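You operate a simulated robot arm through the tools that you are given. There is no shell and no other tool.

The job below is to be done with a simulated robot arm. You get a single attempt, and the scene is never put back.

## Task
Unplug the orange lead and wind it onto the reel.
Fine: socket one off first, plug into the black tray, reel lever to FREE, two turns of the crank, lever back to HOLD. Touch keys, switches and plugs with dry hands. Drop and damage nothing, leave nothing switched on.

Only the result counts: the job must be done as asked and must still hold three seconds after the hand-in. Knocking over, shifting, dropping, spilling or breaking anything else fails it.

## Robot
A 7-joint arm with a three-finger gripper, fixed in place. Base frame: the origin is at the foot of the arm, x ahead of it, y to its left, z up. Lengths are in m, angles in rad, forces in N, time in s.
Its first joint turns from -2.897 to 2.897 rad. Payload 2.69 kg.
The tool frame sits at the grasp point between the pads (the TCP): z along the fingers, y along the line on which they close. The tips reach 0.03 m beyond it. Largest opening 0.128 m; the body of the gripper starts 0.117 m behind the TCP.
Orientation is that of the tool frame in the base frame, as [roll, pitch, yaw] about the fixed x, y, z axes, in that order (R = Rz(yaw) Ry(pitch) Rx(roll)). With the fingers straight down and closing along the base's y, the tool's x points along the base's -x, its y along +y and its z along -z.

## Interface
- The arm moves only by the tool send_rows. Its argument "motion" is a list of rows, each an object of numbers (a shift or turn left out is 0, a gripper value left out holds the last): "claw": the closure in counts, from 0 (fully open) to 255 (shut); "dx", "dy", "dz": the shift along the tool's x, y, z in units of 40 mm (1.0 is 40 mm); "rx", "ry", "rz": the turn, a rotation vector about the tool's x, y, z in units of 4 degrees (1.0 is 4 degrees). In form: [{"claw": .., "dx": .., "dy": .., "dz": .., "rx": .., "ry": .., "rz": ..}, ...]. A call has 1 to 20 rows; each row shifts and turns the commanded pose from where the row before left it, along the tool's axes as they then stand. A call with a number of a shift or a turn outside -1 to 1 is refused whole. Each row takes 0.2 s and may step no farther than 0.05 m and 0.15 rad from the row before; otherwise, or with a gripper value out of range, the whole call is refused. Where a pose cannot be reached the arm comes as near as it can. A force on the tool above 70 N (or 10 N above the force at the start of the call, whichever is more), or a blocked arm, ends the call early, and 0.2 s more pass. Each finger halts on what it meets, pressing with about 43 N; the grip force reading is that of the motor and also rises with nothing between the fingers. The clock runs only during rows and for 0.2 s after the last one: add rows that do not move to give the fingers time. It gives the time, the measured TCP pose, the force on the tool (base axes), the opening and the grip force at its end, in the units of the frame above (readings bear some noise), with the torque about the TCP (base axes, N m) and any sound that the robot's microphone picked up.
- Cameras (640 x 400 px; columns grow to the right, rows downward): "scene" is fixed at [0.051, 0.6486, 1.2211]; the picture's right is [-0.16, -0.99, 0.00], its down [-0.17, 0.03, -0.99] and it looks along [0.97, -0.16, -0.17] (base axes); focal length 214 px, centre (320, 200). "wrist" rides on the gripper at [0.058, 0.054, -0.131] in the tool frame; the picture's right is [-0.68, 0.74, 0.00], its down [-0.62, -0.57, -0.55] and it looks along [-0.40, -0.37, 0.84] (tool axes); focal length 234 px, centre (320, 200). There is no depth. A picture from a camera that has moved, and an enlarged one, comes with that camera's place and axes in the base frame and with its lens. The place of the scene camera against the robot may be out by one fixed shift of up to 0.012 m in any direction.
- grab_frame(camera): a new picture of that camera. No time passes.
- raise_lower(by): slides the trunk up (or, below 0, down) by that many m; the arm rides with it, the base frame stays. It gives what a move gives, with no picture.
- enlarge(camera, box): a new picture of the part [left, top, right, bottom] of that camera's present view, enlarged. No time passes.
- finish_job(): hands the job in; it is judged then, once.

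Places have to be worked out from the pictures, the camera data and where the tool is seen. Open the gripper and draw the arm clear of the work before you hand the job in, unless the task says otherwise.

The tools are called after "Request:" as name(argument=value, ...) on one line, values as JSON. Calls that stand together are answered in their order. send_rows: Moves the arm, as the interface text tells. Its arguments: {"type":"object","properties":{"motion":{"type":"array"}},"required":["motion"]} The other tools are called the same way: raise_lower (by) slides the trunk up or down; grab_frame (camera) takes a picture; enlarge (camera, box) takes an enlarged picture of a part of a camera's view; finish_job () hands the job in.

At the start:

```text
t: 0.0
position: [0.6107, 0.2669, 1.5341]
orientation: [-3.141, 0.001, 3.141]
wrist_force: [0.9, -0.1, -0.4]
moment: [0.0, 0.02, 0.02]
grip_width: 0.128
grasp_force: 0.0
trunk travel left (down, up): [-0.275, 0.075]
```

scene: 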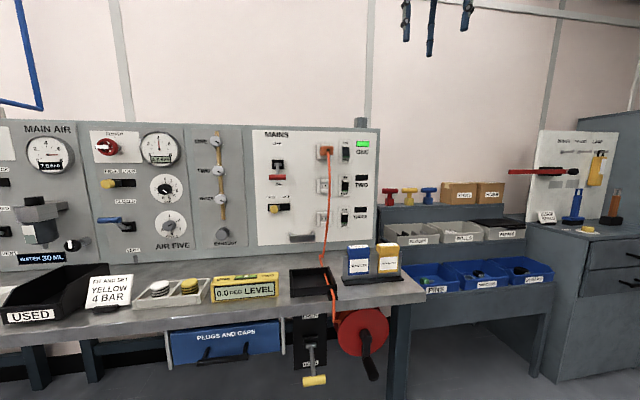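
wrist: 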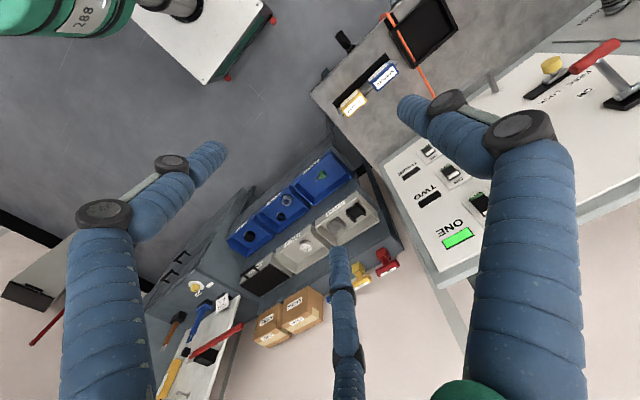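

I start by looking closer at the mains panel, the reel and the tray in the scene view. No motion yet.

Request:
enlarge(camera="scene", box=[250, 120, 390, 250])

Request:
enlarge(camera="scene", box=[270, 250, 430, 400])

Request:
enlarge(camera="scene", box=[0, 110, 260, 330])

Request:
enlarge(camera="wrist", box=[320, 0, 640, 260])

```text
3.08 times, centred on (320, 185) of scene
camera zoom: at [0.051, 0.6486, 1.2211], right [-0.16, -0.99, 0.0], down [-0.17, 0.03, -0.99], along [0.97, -0.16, -0.17], focal length 660 px, centre (320, 246)
```

zoom: 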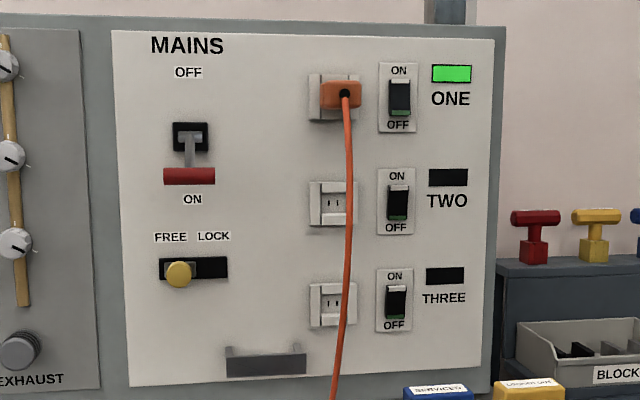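

```text
2.67 times, centred on (350, 325) of scene
camera zoom: at [0.051, 0.6486, 1.2211], right [-0.16, -0.99, 0.0], down [-0.17, 0.03, -0.99], along [0.97, -0.16, -0.17], focal length 572 px, centre (240, -133)
```

zoom: 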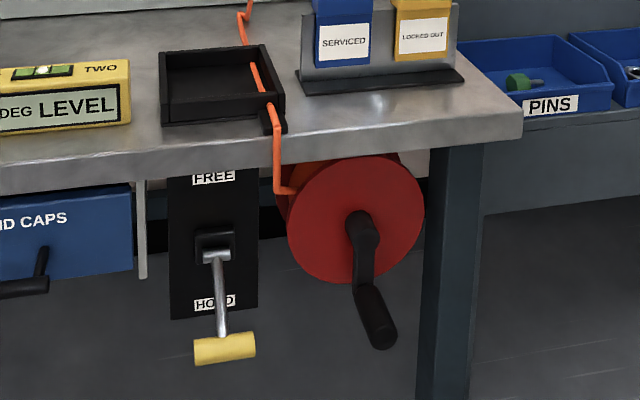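

```text
1.82 times, centred on (130, 220) of scene
camera zoom: at [0.051, 0.6486, 1.2211], right [-0.16, -0.99, 0.0], down [-0.17, 0.03, -0.99], along [0.97, -0.16, -0.17], focal length 390 px, centre (666, 164)
```

zoom: 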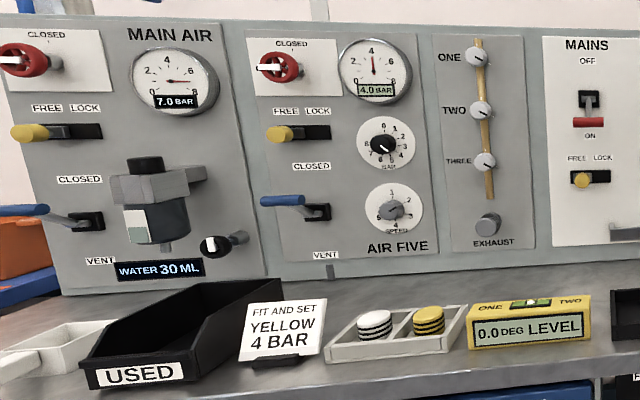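

```text
1.54 times, centred on (480, 130) of wrist
camera zoom: at [0.5514, 0.3209, 1.666], right [0.68, 0.74, 0.0], down [0.62, -0.57, 0.55], along [0.4, -0.37, -0.84], focal length 360 px, centre (74, 308)
```

zoom: 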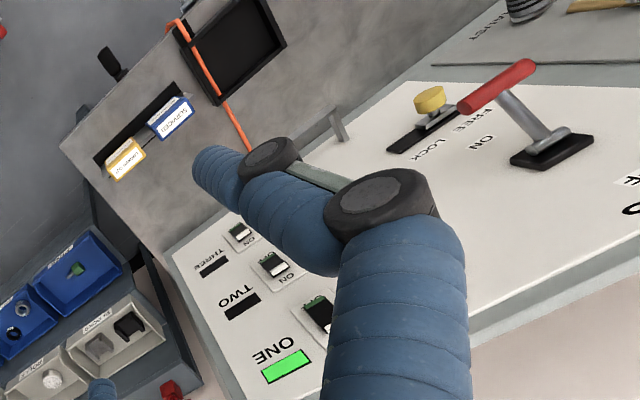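

The mains panel face comes out near x≈0.986 from the two views. I zoom further on the switches, plug, lever and reel to read their states.

Request:
enlarge(camera="scene", box=[310, 130, 380, 174])

Request:
enlarge(camera="scene", box=[310, 170, 380, 214])

Request:
enlarge(camera="scene", box=[285, 260, 349, 300])

Request:
enlarge(camera="scene", box=[285, 300, 397, 390])

Request:
enlarge(camera="scene", box=[255, 125, 325, 169])

Request:
enlarge(camera="scene", box=[320, 280, 384, 320])

```text
9.09 times, centred on (345, 152) of scene
camera zoom: at [0.051, 0.6486, 1.2211], right [-0.16, -0.99, 0.0], down [-0.17, 0.03, -0.99], along [0.97, -0.16, -0.17], focal length 1950 px, centre (93, 636)
```

zoom: 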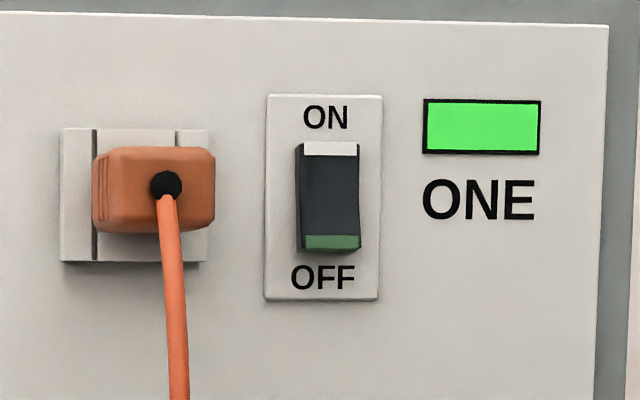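

```text
9.09 times, centred on (345, 192) of scene
camera zoom: at [0.051, 0.6486, 1.2211], right [-0.16, -0.99, 0.0], down [-0.17, 0.03, -0.99], along [0.97, -0.16, -0.17], focal length 1950 px, centre (93, 273)
```

zoom: 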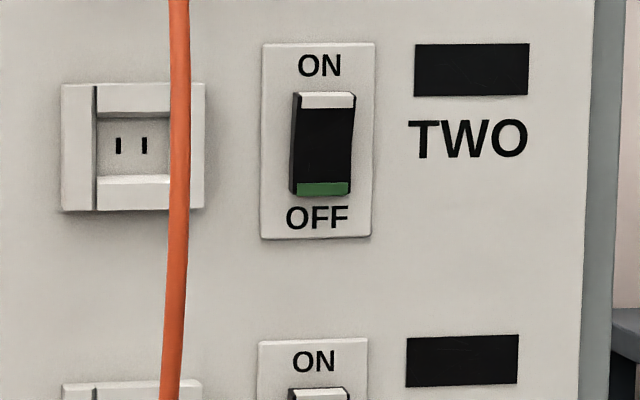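

```text
10.00 times, centred on (317, 280) of scene
camera zoom: at [0.051, 0.6486, 1.2211], right [-0.16, -0.99, 0.0], down [-0.17, 0.03, -0.99], along [0.97, -0.16, -0.17], focal length 2145 px, centre (350, -600)
```

zoom: 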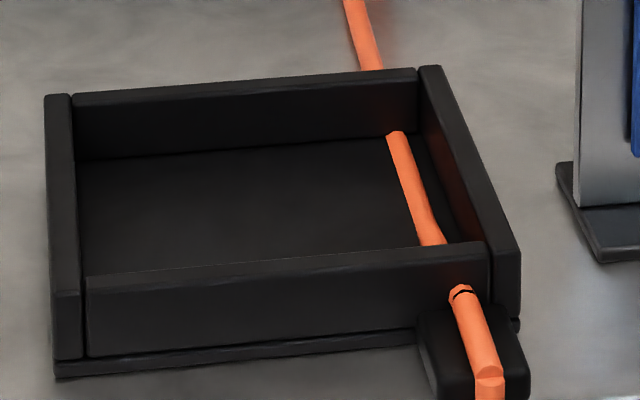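

```text
4.44 times, centred on (341, 345) of scene
camera zoom: at [0.051, 0.6486, 1.2211], right [-0.16, -0.99, 0.0], down [-0.17, 0.03, -0.99], along [0.97, -0.16, -0.17], focal length 953 px, centre (227, -444)
```

zoom: 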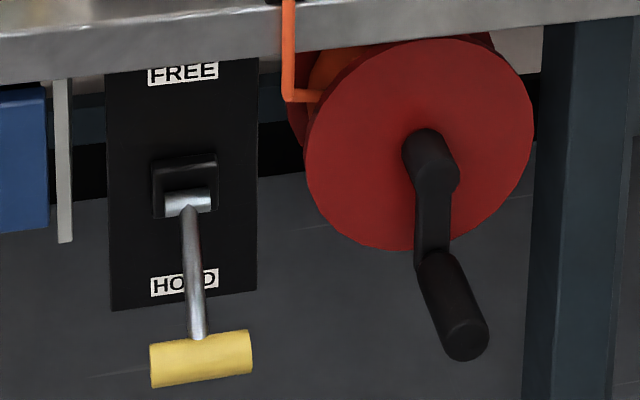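

```text
9.09 times, centred on (290, 147) of scene
camera zoom: at [0.051, 0.6486, 1.2211], right [-0.16, -0.99, 0.0], down [-0.17, 0.03, -0.99], along [0.97, -0.16, -0.17], focal length 1950 px, centre (593, 682)
```

zoom: 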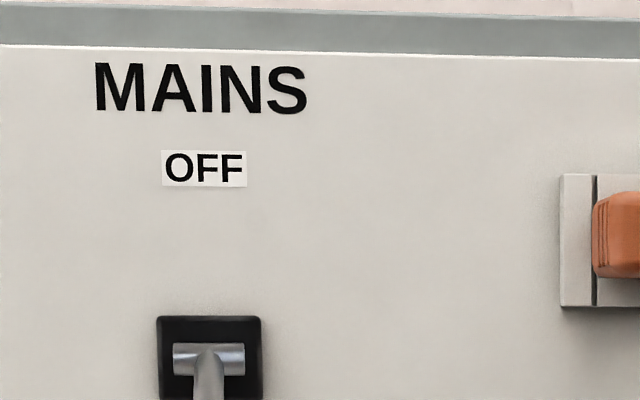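

```text
10.00 times, centred on (352, 300) of scene
camera zoom: at [0.051, 0.6486, 1.2211], right [-0.16, -0.99, 0.0], down [-0.17, 0.03, -0.99], along [0.97, -0.16, -0.17], focal length 2145 px, centre (0, -800)
```

zoom: 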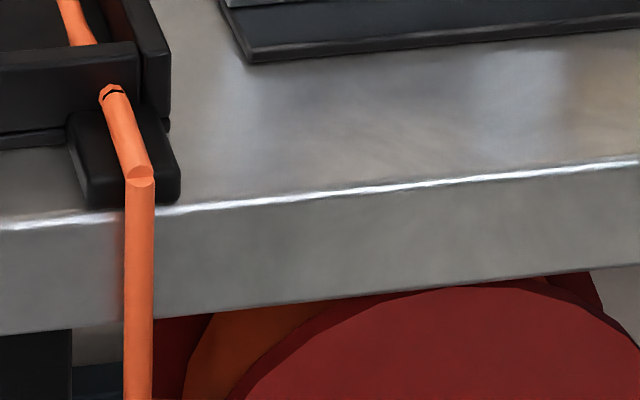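

Socket ONE is lit (on), TWO and THREE dark; the lever is at HOLD, and the lead runs through the tray's right side over the bench edge to the reel. I look closer at the gripper itself, since the wrist view shows several blue fingers.

Request:
enlarge(camera="scene", box=[380, 0, 500, 70])

Request:
enlarge(camera="wrist", box=[60, 120, 560, 400])

Request:
enlarge(camera="wrist", box=[0, 0, 320, 200])

```text
5.33 times, centred on (440, 35) of scene
camera zoom: at [0.051, 0.6486, 1.2211], right [-0.16, -0.99, 0.0], down [-0.17, 0.03, -0.99], along [0.97, -0.16, -0.17], focal length 1144 px, centre (-320, 1080)
```

zoom: 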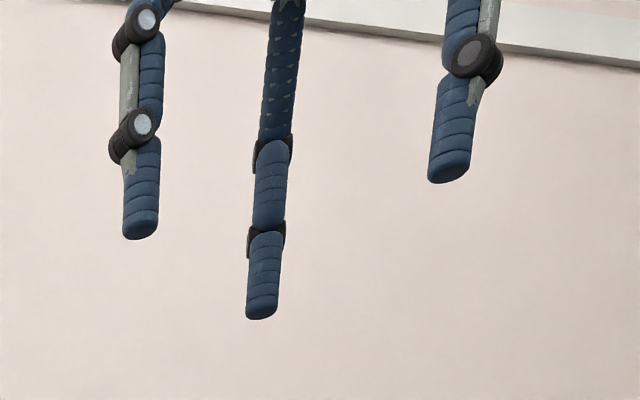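

```text
1.28 times, centred on (310, 260) of wrist
camera zoom: at [0.5514, 0.3209, 1.666], right [0.68, 0.74, 0.0], down [0.62, -0.57, 0.55], along [0.4, -0.37, -0.84], focal length 300 px, centre (333, 123)
```

zoom: 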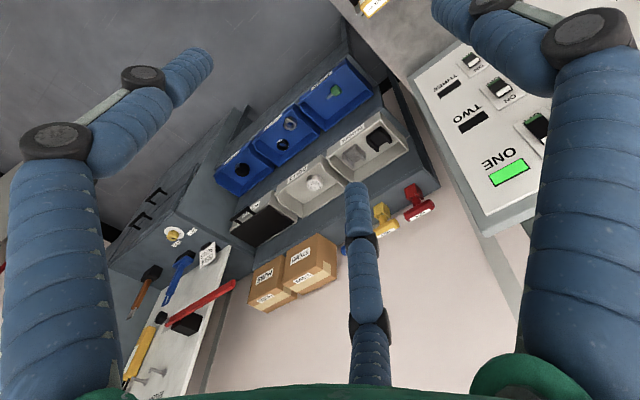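

```text
2.00 times, centred on (160, 100) of wrist
camera zoom: at [0.5514, 0.3209, 1.666], right [0.68, 0.74, 0.0], down [0.62, -0.57, 0.55], along [0.4, -0.37, -0.84], focal length 468 px, centre (640, 400)
```

zoom: 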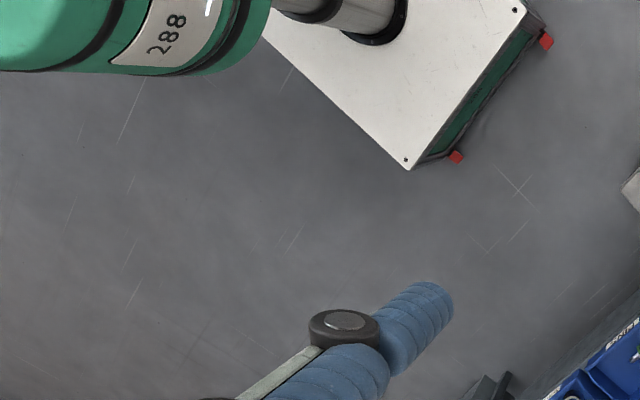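

The hand shows three articulated blue fingers, so before trusting geometry I close the gripper in free air and look at how the fingers come together.

Request:
send_rows(motion=[{"claw": 255}, {"claw": 255}, {"claw": 255}, {"claw": 255}])

Request:
grab_frame(camera="wrist")

Request:
enlarge(camera="scene", box=[380, 0, 500, 70])

```text
t: 1.0
position: [0.6106, 0.2671, 1.5343]
orientation: [3.141, -0.001, 3.14]
wrist_force: [0.5, -0.7, 0.7]
moment: [0.02, -0.04, -0.01]
grip_width: 0.002
grasp_force: 31.4
trunk travel left (down, up): [-0.275, 0.075]
```

```text
taken
camera wrist: at [0.5514, 0.3209, 1.666], right [0.68, 0.74, 0.0], down [0.62, -0.57, 0.55], along [0.4, -0.37, -0.84], focal length 234 px, centre (320, 200)
```

wrist: 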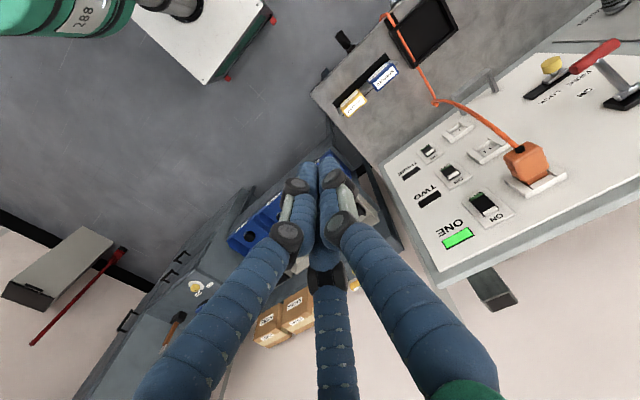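

```text
5.33 times, centred on (440, 35) of scene
camera zoom: at [0.051, 0.6486, 1.2211], right [-0.16, -0.99, 0.0], down [-0.17, 0.03, -0.99], along [0.97, -0.16, -0.17], focal length 1144 px, centre (-320, 1080)
```

zoom: 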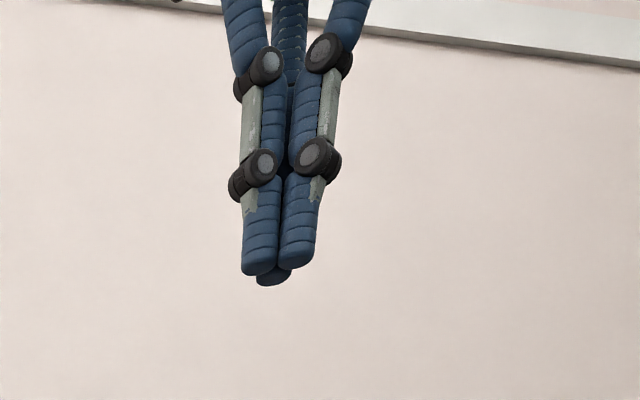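

The hand closes cleanly to a point at the TCP: one finger on +y and a pair on −y. I now pitch the tool up from pointing down towards the panel (+x), turning about the tool's y axis in place, well away from everything.

Request:
send_rows(motion=[{"ry": -1}, {"ry": -1}, {"ry": -1}, {"ry": -1}, {"ry": -1}, {"ry": -1}, {"ry": -1}, {"ry": -1}, {"ry": -1}, {"ry": -1}, {"ry": -1}, {"ry": -1}, {"ry": -1}])

Request:
grab_frame(camera="wrist")

Request:
grab_frame(camera="scene")

```text
t: 3.8
position: [0.6089, 0.2664, 1.5353]
orientation: [-3.141, 0.909, 3.141]
wrist_force: [0.1, 0.3, 0.2]
moment: [-0.02, 0.01, 0.0]
grip_width: 0.0021
grasp_force: 31.5
trunk travel left (down, up): [-0.275, 0.075]
```

```text
taken
camera wrist: at [0.4711, 0.3203, 1.57], right [0.42, 0.74, 0.53], down [-0.05, -0.57, 0.82], along [0.91, -0.37, -0.2], focal length 234 px, centre (320, 200)
```

wrist: 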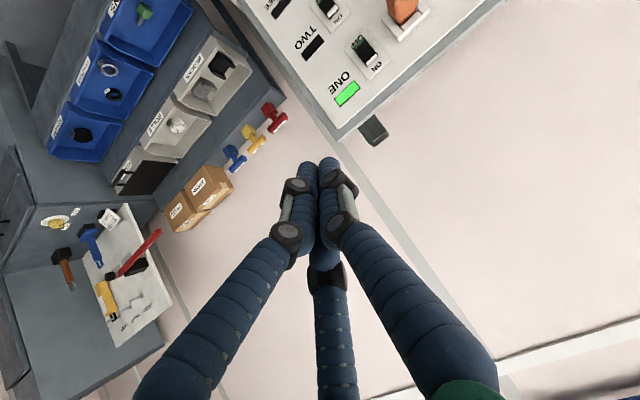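

```text
taken
```

scene: 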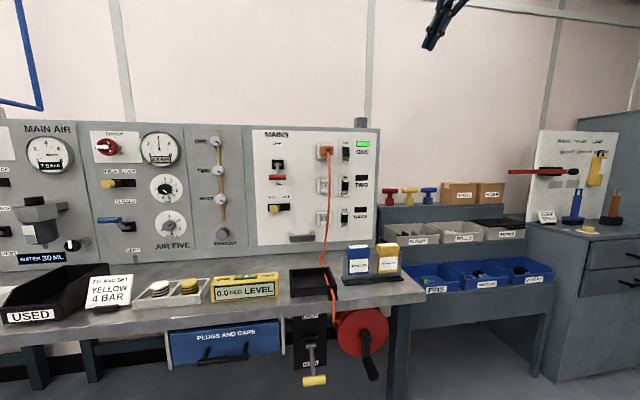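

The pitch works as expected (52° so far). I continue to horizontal, then will move down and left before approaching socket switch ONE at about (0.97, 0.382, 1.253).

Request:
send_rows(motion=[{"ry": -1}, {"ry": -1}, {"ry": -1}, {"ry": -1}, {"ry": -1}, {"ry": -1}, {"ry": -1}, {"ry": -1}, {"ry": -1}, {"ry": -0.5}])

Request:
send_rows(motion=[{"dx": 0.8, "dy": 0.35}, {"dx": 0.8, "dy": 0.35}, {"dx": 0.8, "dy": 0.35}, {"dx": 0.8, "dy": 0.35}, {"dx": 0.8, "dy": 0.35}, {"dx": 0.8, "dy": 0.35}, {"dx": 0.8, "dy": 0.35}, {"dx": 0.8, "dy": 0.35}])

Request:
grab_frame(camera="wrist")

Request:
grab_frame(camera="scene")

```text
t: 6.0
position: [0.6094, 0.2668, 1.5349]
orientation: [-0.8, 1.571, -0.801]
wrist_force: [0.0, 0.8, -0.2]
moment: [-0.01, 0.02, -0.01]
grip_width: 0.0021
grasp_force: 31.6
trunk travel left (down, up): [-0.275, 0.075]
```

```text
t: 7.8
position: [0.6105, 0.3784, 1.2775]
orientation: [0.598, 1.57, 0.598]
wrist_force: [-0.2, -0.4, 0.1]
moment: [0.0, 0.06, 0.0]
grip_width: 0.0019
grasp_force: 31.5
trunk travel left (down, up): [-0.275, 0.075]
```

```text
taken
camera wrist: at [0.479, 0.4329, 1.2201], right [0.0, 0.74, 0.68], down [-0.55, -0.57, 0.62], along [0.84, -0.37, 0.4], focal length 234 px, centre (320, 200)
```

wrist: 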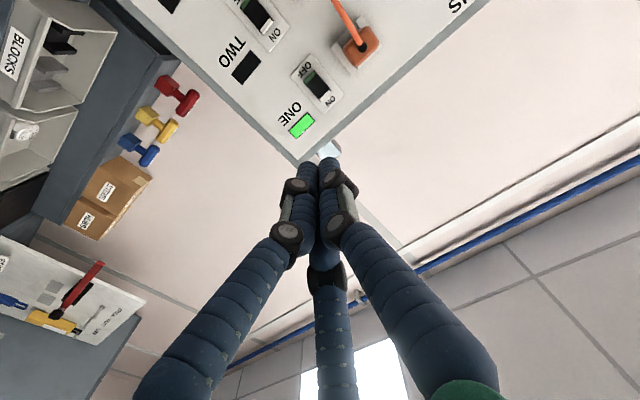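

```text
taken
```

scene: 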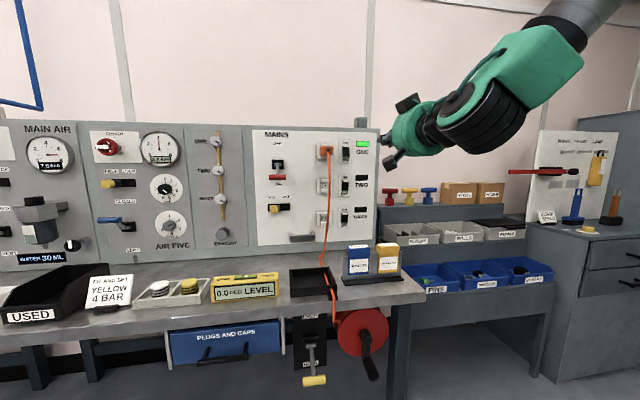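

The tool now points at the panel. I enlarge the wrist view on switch ONE and the plug to locate them accurately.

Request:
enlarge(camera="wrist", box=[260, 0, 420, 150])

Request:
enlarge(camera="scene", box=[310, 70, 470, 190])

```text
2.67 times, centred on (340, 75) of wrist
camera zoom: at [0.479, 0.4329, 1.2201], right [0.0, 0.74, 0.68], down [-0.55, -0.57, 0.62], along [0.84, -0.37, 0.4], focal length 624 px, centre (267, 533)
```

zoom: 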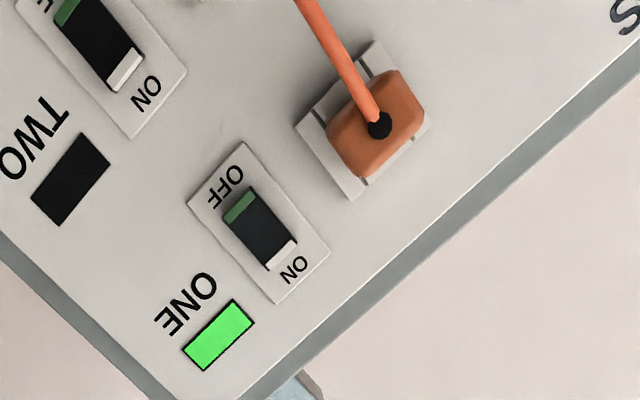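

```text
3.33 times, centred on (390, 130) of scene
camera zoom: at [0.051, 0.6486, 1.2211], right [-0.16, -0.99, 0.0], down [-0.17, 0.03, -0.99], along [0.97, -0.16, -0.17], focal length 715 px, centre (87, 433)
```

zoom: 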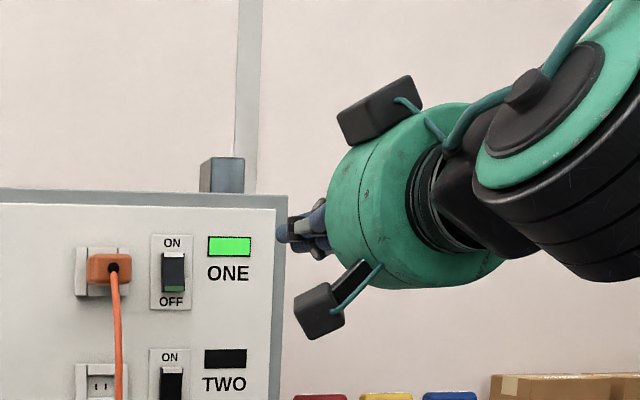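

From this view the rocker spans z≈1.240–1.286 at y≈0.387, so its OFF end centre is near z≈1.248. I move the closed hand to about 50 mm in front of it and look again.

Request:
send_rows(motion=[{"dx": 0.37, "dy": 0.11}, {"dx": 0.37, "dy": 0.11}, {"dz": 0.84}, {"dz": 0.84}, {"dz": 0.84}, {"dz": 0.84}, {"dz": 0.84}, {"dz": 0.84}, {"dz": 0.84}, {"dz": 0.84}])

Request:
grab_frame(camera="wrist")

Request:
grab_frame(camera="scene")

```text
t: 10.0
position: [0.8788, 0.3866, 1.2506]
orientation: [-2.008, 1.57, -2.009]
wrist_force: [0.2, 0.1, -0.2]
moment: [-0.02, -0.03, 0.02]
grip_width: 0.0022
grasp_force: 31.6
trunk travel left (down, up): [-0.275, 0.075]
```

```text
taken
camera wrist: at [0.7482, 0.4406, 1.1919], right [0.0, 0.74, 0.68], down [-0.55, -0.56, 0.62], along [0.84, -0.37, 0.4], focal length 234 px, centre (320, 200)
```

wrist: 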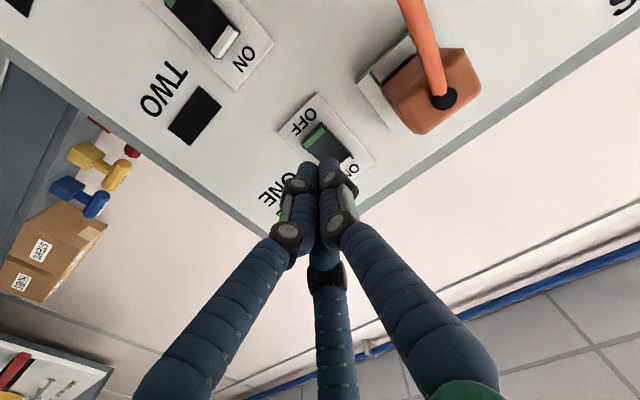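

```text
taken
```

scene: 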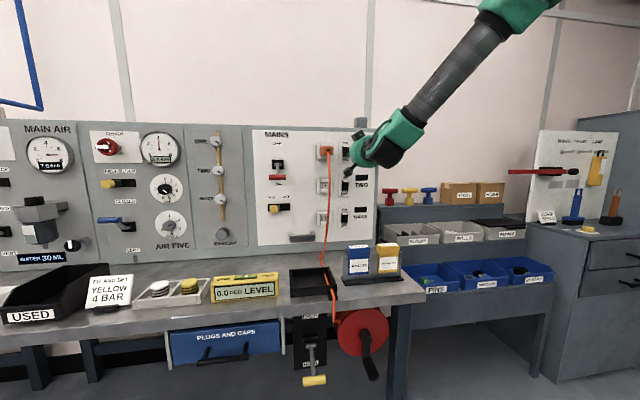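

Hand is 50 mm short of the switch. I enlarge the wrist view to check alignment on the OFF end.

Request:
enlarge(camera="wrist", box=[250, 70, 410, 230])

```text
2.50 times, centred on (330, 150) of wrist
camera zoom: at [0.7482, 0.4406, 1.1919], right [0.0, 0.74, 0.68], down [-0.55, -0.56, 0.62], along [0.84, -0.37, 0.4], focal length 585 px, centre (295, 325)
```

zoom: 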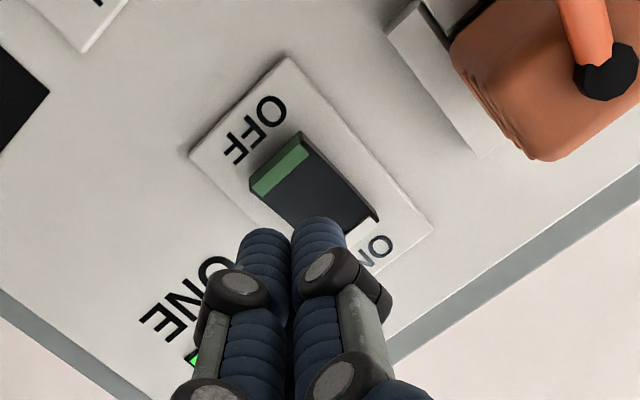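

The OFF end centre reads about (0.957, 0.389, 1.243). I nudge down/left a little and advance slowly to contact.

Request:
send_rows(motion=[{"dx": 0.1, "dy": 0.06, "dz": 0.2}, {"dz": 0.25}, {"dz": 0.25}, {"dz": 0.15}, {"dz": 0.1}])

Request:
grab_frame(camera="wrist")

```text
t: 11.2
position: [0.9175, 0.3888, 1.2463]
orientation: [-2.031, 1.57, -2.03]
wrist_force: [0.1, -0.9, -0.4]
moment: [0.03, -0.01, -0.01]
grip_width: 0.002
grasp_force: 31.2
trunk travel left (down, up): [-0.275, 0.075]
```

```text
taken
camera wrist: at [0.7868, 0.443, 1.1875], right [0.0, 0.74, 0.68], down [-0.55, -0.56, 0.62], along [0.84, -0.37, 0.4], focal length 234 px, centre (320, 200)
```

wrist: 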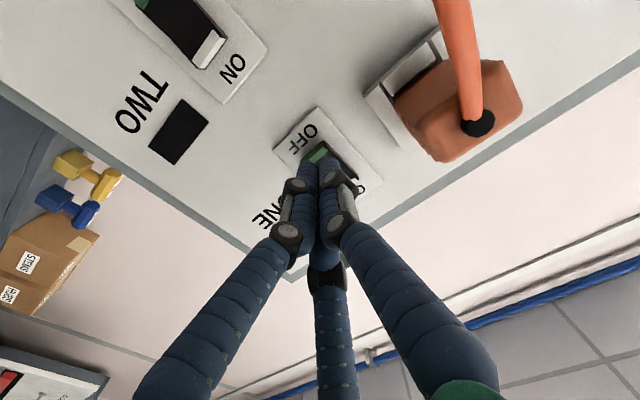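

Still no contact with the tips at x≈0.9475, and the aim on the OFF half looks right. I advance in 3 mm steps.

Request:
send_rows(motion=[{"dz": 0.08}, {"dz": 0.08}, {"dz": 0.08}, {"dz": 0.08}])

Request:
enlarge(camera="wrist", box=[240, 100, 400, 230])

Request:
enlarge(camera="scene", box=[310, 125, 400, 185])

```text
t: 12.2
position: [0.9298, 0.3905, 1.2445]
orientation: [0.576, 1.57, 0.575]
wrist_force: [-0.9, -1.0, -0.5]
moment: [-0.03, -0.02, 0.01]
grip_width: 0.0022
grasp_force: 31.4
trunk travel left (down, up): [-0.275, 0.075]
```

```text
3.08 times, centred on (320, 165) of wrist
camera zoom: at [0.7989, 0.4442, 1.1871], right [0.0, 0.74, 0.68], down [-0.55, -0.56, 0.62], along [0.84, -0.37, 0.4], focal length 720 px, centre (320, 308)
```

zoom: 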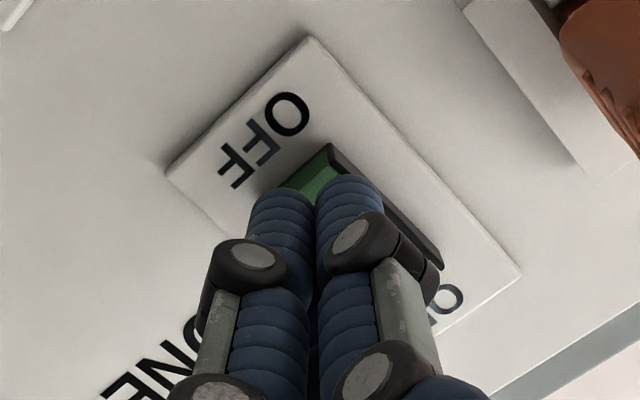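

```text
6.67 times, centred on (355, 155) of scene
camera zoom: at [0.051, 0.6486, 1.2211], right [-0.16, -0.99, 0.0], down [-0.17, 0.03, -0.99], along [0.97, -0.16, -0.17], focal length 1430 px, centre (87, 500)
```

zoom: 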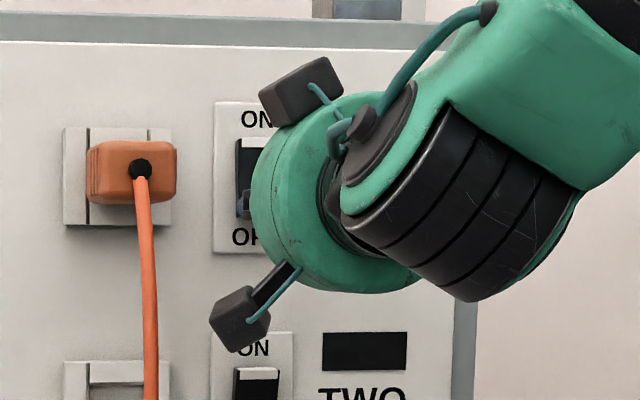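

No firm contact yet (force about −1 N with tips at x≈0.960). I continue in small steps, watching force and sound.

Request:
send_rows(motion=[{"dz": 0.06}, {"dz": 0.06}, {"dz": 0.06}])

```text
t: 13.0
position: [0.9381, 0.3923, 1.2453]
orientation: [1.187, 1.569, 1.185]
wrist_force: [0.1, -0.5, 0.4]
moment: [0.04, 0.03, -0.02]
grip_width: 0.002
grasp_force: 31.8
trunk travel left (down, up): [-0.275, 0.075]
```

Still free at tips x≈0.968. I keep going in small steps.

Request:
send_rows(motion=[{"dz": 0.06}, {"dz": 0.06}])

Request:
enlarge(camera="wrist", box=[240, 100, 400, 230])

Request:
enlarge(camera="scene", box=[310, 125, 400, 185])

```text
t: 13.6
position: [0.9428, 0.3896, 1.2456]
orientation: [2.508, 1.57, 2.504]
wrist_force: [-0.4, 0.3, 0.1]
moment: [0.0, 0.02, 0.01]
grip_width: 0.0023
grasp_force: 31.0
trunk travel left (down, up): [-0.275, 0.075]
```

```text
3.08 times, centred on (320, 165) of wrist
camera zoom: at [0.8114, 0.4437, 1.1877], right [0.0, 0.74, 0.68], down [-0.55, -0.57, 0.62], along [0.84, -0.37, 0.4], focal length 720 px, centre (320, 308)
```

zoom: 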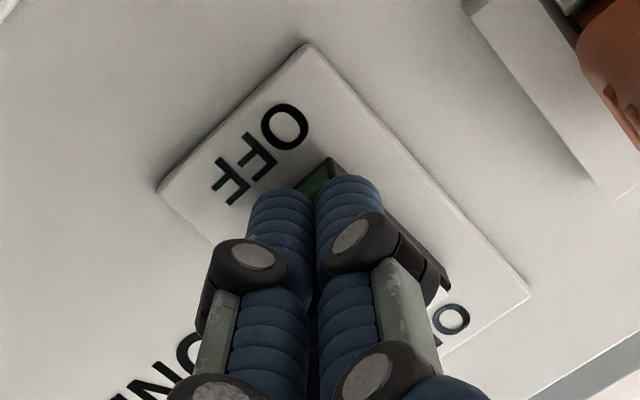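

```text
6.67 times, centred on (355, 155) of scene
camera zoom: at [0.051, 0.6486, 1.2211], right [-0.16, -0.99, 0.0], down [-0.17, 0.03, -0.99], along [0.97, -0.16, -0.17], focal length 1430 px, centre (87, 500)
```

zoom: 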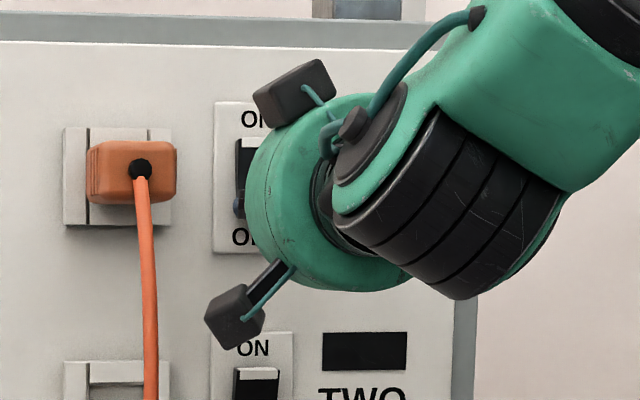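

Tips at x≈0.973 and still free; the switch plate itself triangulates near x≈0.98. I go on in 2 mm steps.

Request:
send_rows(motion=[{"dz": 0.05}, {"dz": 0.05}])

```text
t: 14.2
position: [0.9457, 0.3904, 1.2456]
orientation: [-2.309, 1.571, -2.311]
wrist_force: [0.0, 0.4, -0.2]
moment: [0.0, -0.02, 0.05]
grip_width: 0.002
grasp_force: 31.0
trunk travel left (down, up): [-0.275, 0.075]
```

Still no contact; continuing in the same small steps.

Request:
send_rows(motion=[{"dz": 0.05}, {"dz": 0.05}])

```text
t: 14.8
position: [0.9494, 0.3889, 1.2439]
orientation: [0.62, 1.571, 0.619]
wrist_force: [-0.7, -0.5, -0.8]
moment: [0.01, 0.01, -0.01]
grip_width: 0.0058
grasp_force: 32.0
trunk travel left (down, up): [-0.275, 0.075]
```

The opening reading just rose to 5.8 mm, so the tips are touching something. I check the views before pressing on.

Request:
enlarge(camera="wrist", box=[240, 100, 400, 230])

Request:
enlarge(camera="scene", box=[310, 125, 400, 185])

```text
3.08 times, centred on (320, 165) of wrist
camera zoom: at [0.8187, 0.4432, 1.1861], right [0.0, 0.74, 0.68], down [-0.55, -0.56, 0.62], along [0.84, -0.37, 0.4], focal length 720 px, centre (320, 308)
```

zoom: 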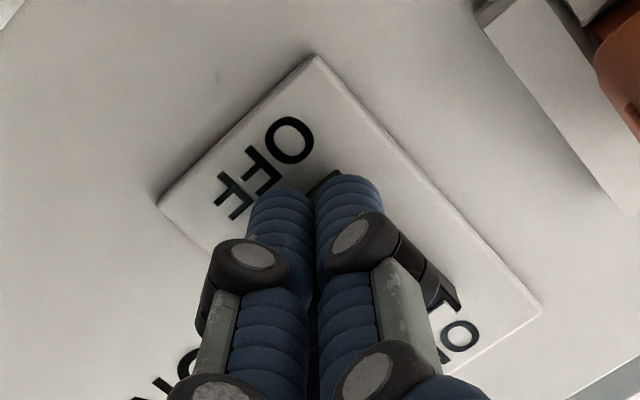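

```text
6.67 times, centred on (355, 155) of scene
camera zoom: at [0.051, 0.6486, 1.2211], right [-0.16, -0.99, 0.0], down [-0.17, 0.03, -0.99], along [0.97, -0.16, -0.17], focal length 1430 px, centre (87, 500)
```

zoom: 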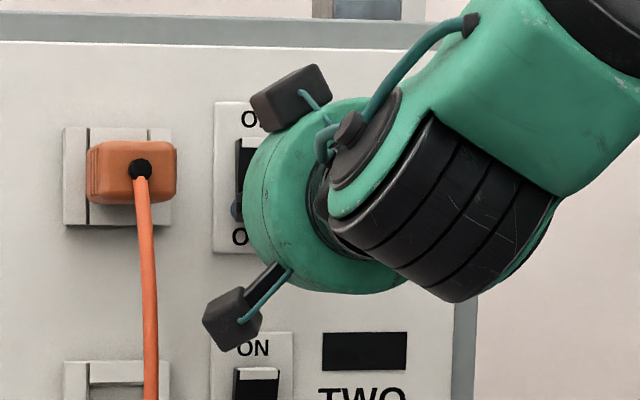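

The rocker's ON end appears to stand out more now, suggesting it is rocking over. I press 4 mm further and check.

Request:
send_rows(motion=[{"dz": 0.05}, {"dz": 0.05}])

Request:
enlarge(camera="wrist", box=[240, 100, 400, 230])

```text
t: 15.4
position: [0.9519, 0.3895, 1.2435]
orientation: [-2.615, 1.57, -2.613]
wrist_force: [-17.6, -4.7, -0.7]
moment: [0.1, -0.23, -0.22]
grip_width: 0.0019
grasp_force: 31.6
trunk travel left (down, up): [-0.275, 0.075]
```

```text
3.08 times, centred on (320, 165) of wrist
camera zoom: at [0.8211, 0.4435, 1.1858], right [0.0, 0.74, 0.68], down [-0.55, -0.56, 0.62], along [0.84, -0.37, 0.4], focal length 720 px, centre (320, 308)
```

zoom: 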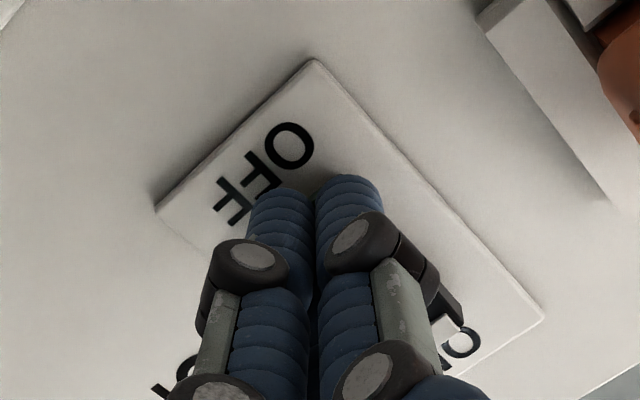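

Firm contact now (17.6 N) and the ON end clearly protrudes, so the rocker should be over. I back off to see the indicator light.

Request:
send_rows(motion=[{"dz": -0.5}, {"dz": -0.8}, {"dz": -0.8}, {"dz": -0.8}])

Request:
grab_frame(camera="wrist")

Request:
enlarge(camera="scene", box=[310, 125, 400, 185])

```text
t: 16.4
position: [0.8392, 0.3904, 1.2456]
orientation: [0.594, 1.57, 0.594]
wrist_force: [0.6, 0.1, 0.3]
moment: [-0.03, 0.0, 0.02]
grip_width: 0.002
grasp_force: 32.0
trunk travel left (down, up): [-0.275, 0.075]
```

```text
taken
camera wrist: at [0.7084, 0.4429, 1.1855], right [0.0, 0.74, 0.68], down [-0.55, -0.57, 0.62], along [0.84, -0.37, 0.4], focal length 234 px, centre (320, 200)
```

wrist: 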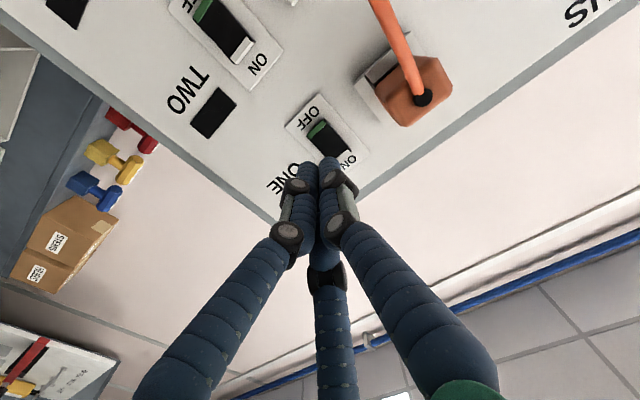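

```text
6.67 times, centred on (355, 155) of scene
camera zoom: at [0.051, 0.6486, 1.2211], right [-0.16, -0.99, 0.0], down [-0.17, 0.03, -0.99], along [0.97, -0.16, -0.17], focal length 1430 px, centre (87, 500)
```

zoom: 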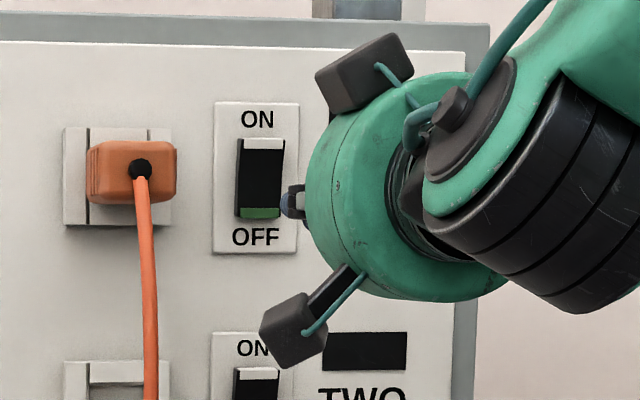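

The rocker now looks the same as TWO's off state; the lamp is hidden behind the hand. I back off further, open the hand and pitch the tool about 45° down for the plug grasp, then check the lamp.

Request:
send_rows(motion=[{"dz": -1}, {"dz": -1}, {"ry": 1, "claw": 0}, {"ry": 1}, {"ry": 1}, {"ry": 1}, {"ry": 1}, {"ry": 1}, {"ry": 1}, {"ry": 1}, {"ry": 1}, {"ry": 1}, {"ry": 1}])

Request:
grab_frame(camera="wrist")

Request:
grab_frame(camera="scene")

```text
t: 19.2
position: [0.7574, 0.3905, 1.2437]
orientation: [-3.14, 0.801, -3.141]
wrist_force: [-0.1, -0.8, -1.4]
moment: [0.01, -0.03, 0.03]
grip_width: 0.1279
grasp_force: 0.1
trunk travel left (down, up): [-0.275, 0.075]
```

```text
taken
camera wrist: at [0.6224, 0.444, 1.2937], right [0.47, 0.74, 0.49], down [0.03, -0.57, 0.82], along [0.88, -0.37, -0.29], focal length 234 px, centre (320, 200)
```

wrist: 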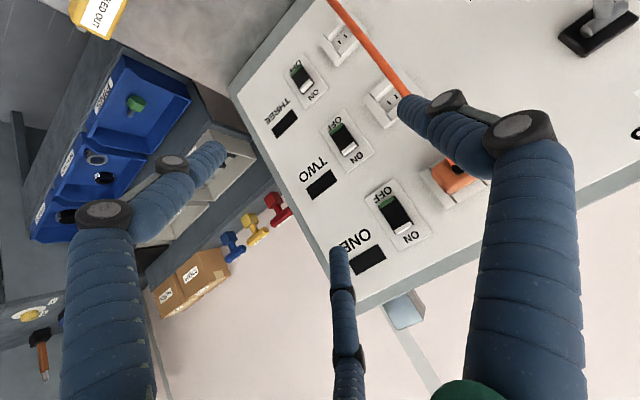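

```text
taken
```

scene: 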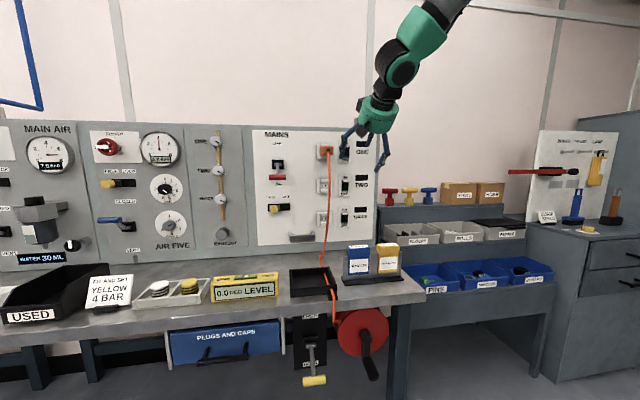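

The lamp ONE is dark now, so socket one is off. I move up and left to a pre-grasp in front of and above the plug, with the fingers partly closed to about 90 mm.

Request:
send_rows(motion=[{"dx": -0.75, "dy": 0.55, "dz": -0.36, "claw": 70}, {"dx": -0.75, "dy": 0.55, "dz": -0.36}, {"dx": -0.75, "dy": 0.55, "dz": -0.36}, {"dx": -0.75, "dy": 0.56, "dz": -0.35}])

Request:
grab_frame(camera="wrist")

Request:
grab_frame(camera="scene")

```text
t: 20.2
position: [0.8005, 0.4779, 1.3709]
orientation: [-3.139, 0.802, -3.14]
wrist_force: [-0.4, 0.2, 0.3]
moment: [0.03, -0.06, 0.0]
grip_width: 0.0924
grasp_force: 0.2
trunk travel left (down, up): [-0.275, 0.075]
```

```text
taken
camera wrist: at [0.6644, 0.5328, 1.4199], right [0.47, 0.74, 0.49], down [0.03, -0.57, 0.82], along [0.88, -0.37, -0.29], focal length 234 px, centre (320, 200)
```

wrist: 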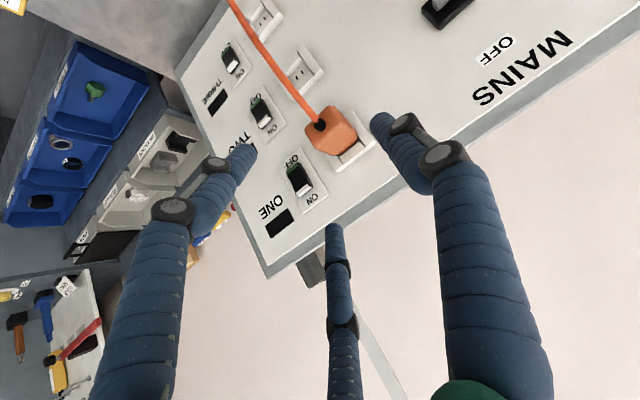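

```text
taken
```

scene: 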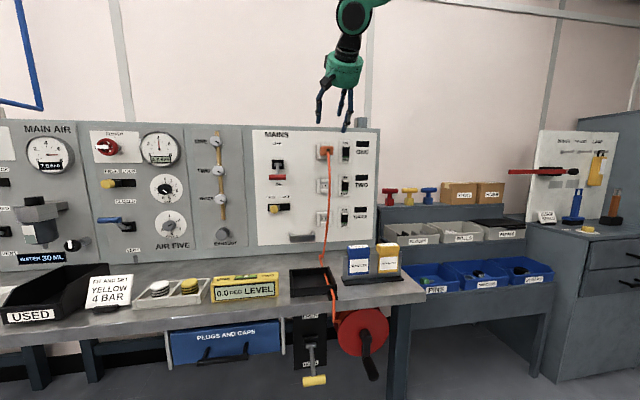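

Request:
enlarge(camera="wrist", box=[250, 60, 410, 200])

```text
2.86 times, centred on (330, 130) of wrist
camera zoom: at [0.6644, 0.5328, 1.4199], right [0.47, 0.74, 0.49], down [0.03, -0.57, 0.82], along [0.88, -0.37, -0.29], focal length 669 px, centre (291, 400)
```

zoom: 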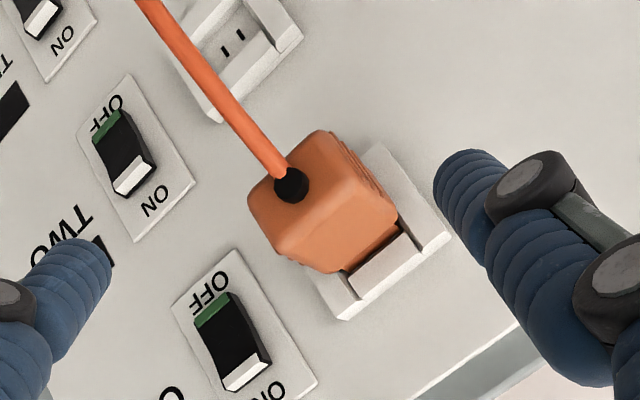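

I see the plug clearly between the open fingers; its cord exit triangulates to about (0.905, 0.480, 1.263), body roughly x 0.91–0.965. I approach along the tool axis most of the way and check.

Request:
send_rows(motion=[{"dx": -0.08, "dy": 0.05, "dz": 0.65}, {"dx": -0.08, "dz": 0.65}, {"dx": -0.08, "dz": 0.65}, {"dx": -0.08, "dz": 0.65}])

Request:
grab_frame(camera="wrist")

Request:
enlarge(camera="scene", box=[290, 70, 400, 180])

```text
t: 21.2
position: [0.8854, 0.4795, 1.3066]
orientation: [-3.14, 0.802, 3.141]
wrist_force: [-0.2, -0.8, -0.1]
moment: [0.0, -0.04, -0.03]
grip_width: 0.0929
grasp_force: 0.0
trunk travel left (down, up): [-0.275, 0.075]
```

```text
taken
camera wrist: at [0.7504, 0.5333, 1.3566], right [0.47, 0.74, 0.49], down [0.03, -0.57, 0.82], along [0.88, -0.37, -0.29], focal length 234 px, centre (320, 200)
```

wrist: 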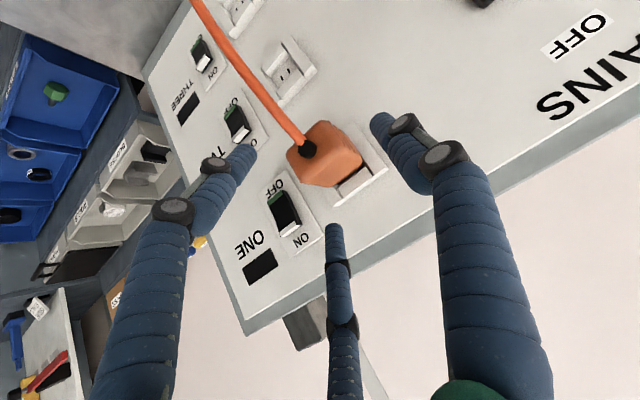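

```text
3.64 times, centred on (345, 125) of scene
camera zoom: at [0.051, 0.6486, 1.2211], right [-0.16, -0.99, 0.0], down [-0.17, 0.03, -0.99], along [0.97, -0.16, -0.17], focal length 780 px, centre (229, 473)
```

zoom: 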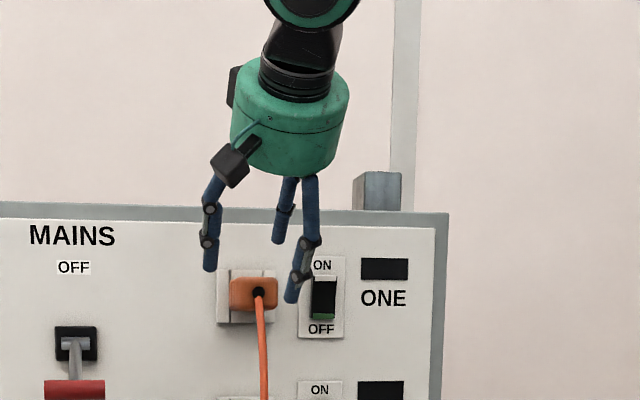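

The plug lies centred between the fingers. I go the remaining 45 mm along the tool axis and check for contact before closing.

Request:
send_rows(motion=[{"dz": 0.4}, {"dz": 0.4}, {"dz": 0.33}])

Request:
grab_frame(camera="wrist")

Request:
enlarge(camera="scene", box=[290, 90, 400, 180])

```text
t: 22.0
position: [0.9172, 0.4804, 1.277]
orientation: [3.141, 0.802, 3.139]
wrist_force: [0.2, 0.2, 0.3]
moment: [0.01, 0.02, 0.01]
grip_width: 0.093
grasp_force: 0.1
trunk travel left (down, up): [-0.275, 0.075]
```

```text
taken
camera wrist: at [0.7819, 0.5339, 1.3261], right [0.47, 0.74, 0.49], down [0.03, -0.57, 0.82], along [0.88, -0.37, -0.29], focal length 234 px, centre (320, 200)
```

wrist: 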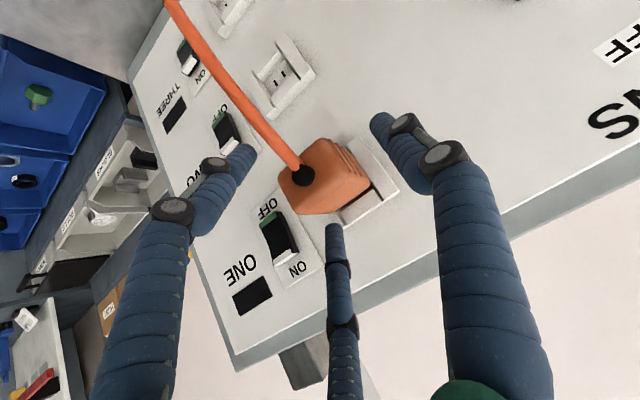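

```text
4.44 times, centred on (345, 135) of scene
camera zoom: at [0.051, 0.6486, 1.2211], right [-0.16, -0.99, 0.0], down [-0.17, 0.03, -0.99], along [0.97, -0.16, -0.17], focal length 953 px, centre (209, 489)
```

zoom: 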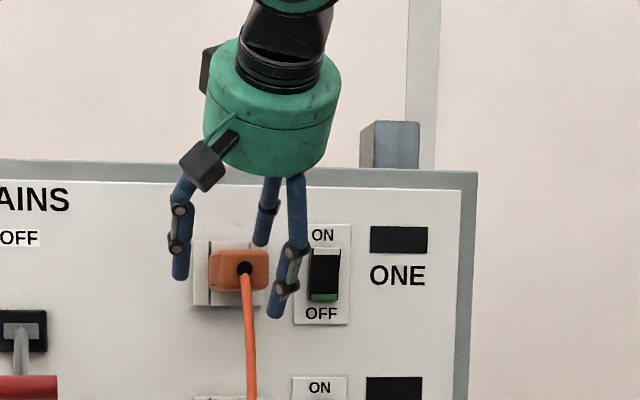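

Cord exit reads (0.905, 0.480, 1.265), TCP is at (0.917, 0.480, 1.277): well aligned with no contact. I close on the plug.

Request:
send_rows(motion=[{"claw": 255}, {"claw": 255}, {"claw": 255}, {"claw": 255}])

Request:
grab_frame(camera="wrist")

Request:
enlarge(camera="scene", box=[290, 90, 400, 180])

```text
t: 23.0
position: [0.9163, 0.4799, 1.2793]
orientation: [3.139, 0.806, 3.139]
wrist_force: [1.3, -8.5, 15.7]
moment: [-0.48, -1.06, -0.68]
grip_width: 0.0609
grasp_force: 42.7
trunk travel left (down, up): [-0.275, 0.075]
```

```text
taken
camera wrist: at [0.7816, 0.5329, 1.3285], right [0.47, 0.74, 0.49], down [0.03, -0.57, 0.82], along [0.88, -0.37, -0.29], focal length 234 px, centre (320, 200)
```

wrist: 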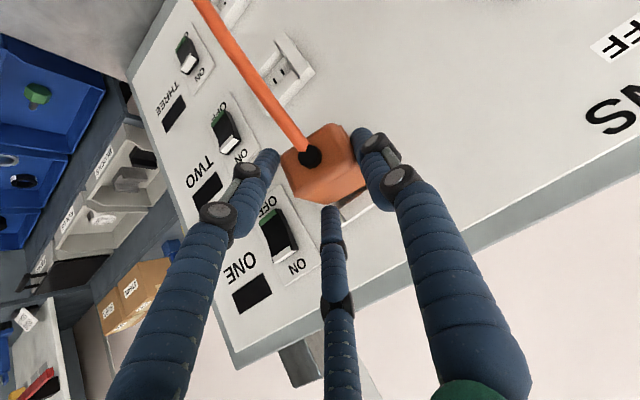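

```text
4.44 times, centred on (345, 135) of scene
camera zoom: at [0.051, 0.6486, 1.2211], right [-0.16, -0.99, 0.0], down [-0.17, 0.03, -0.99], along [0.97, -0.16, -0.17], focal length 953 px, centre (209, 489)
```

zoom: 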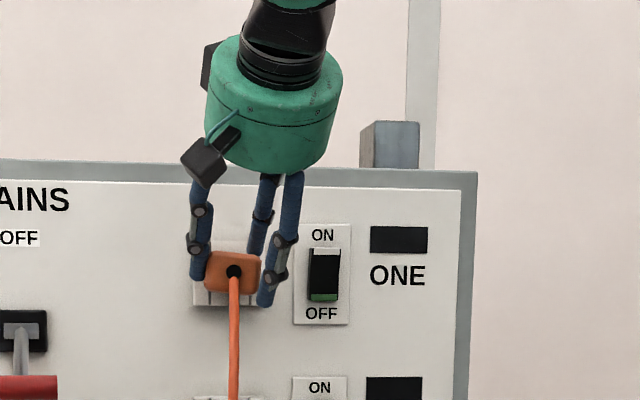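

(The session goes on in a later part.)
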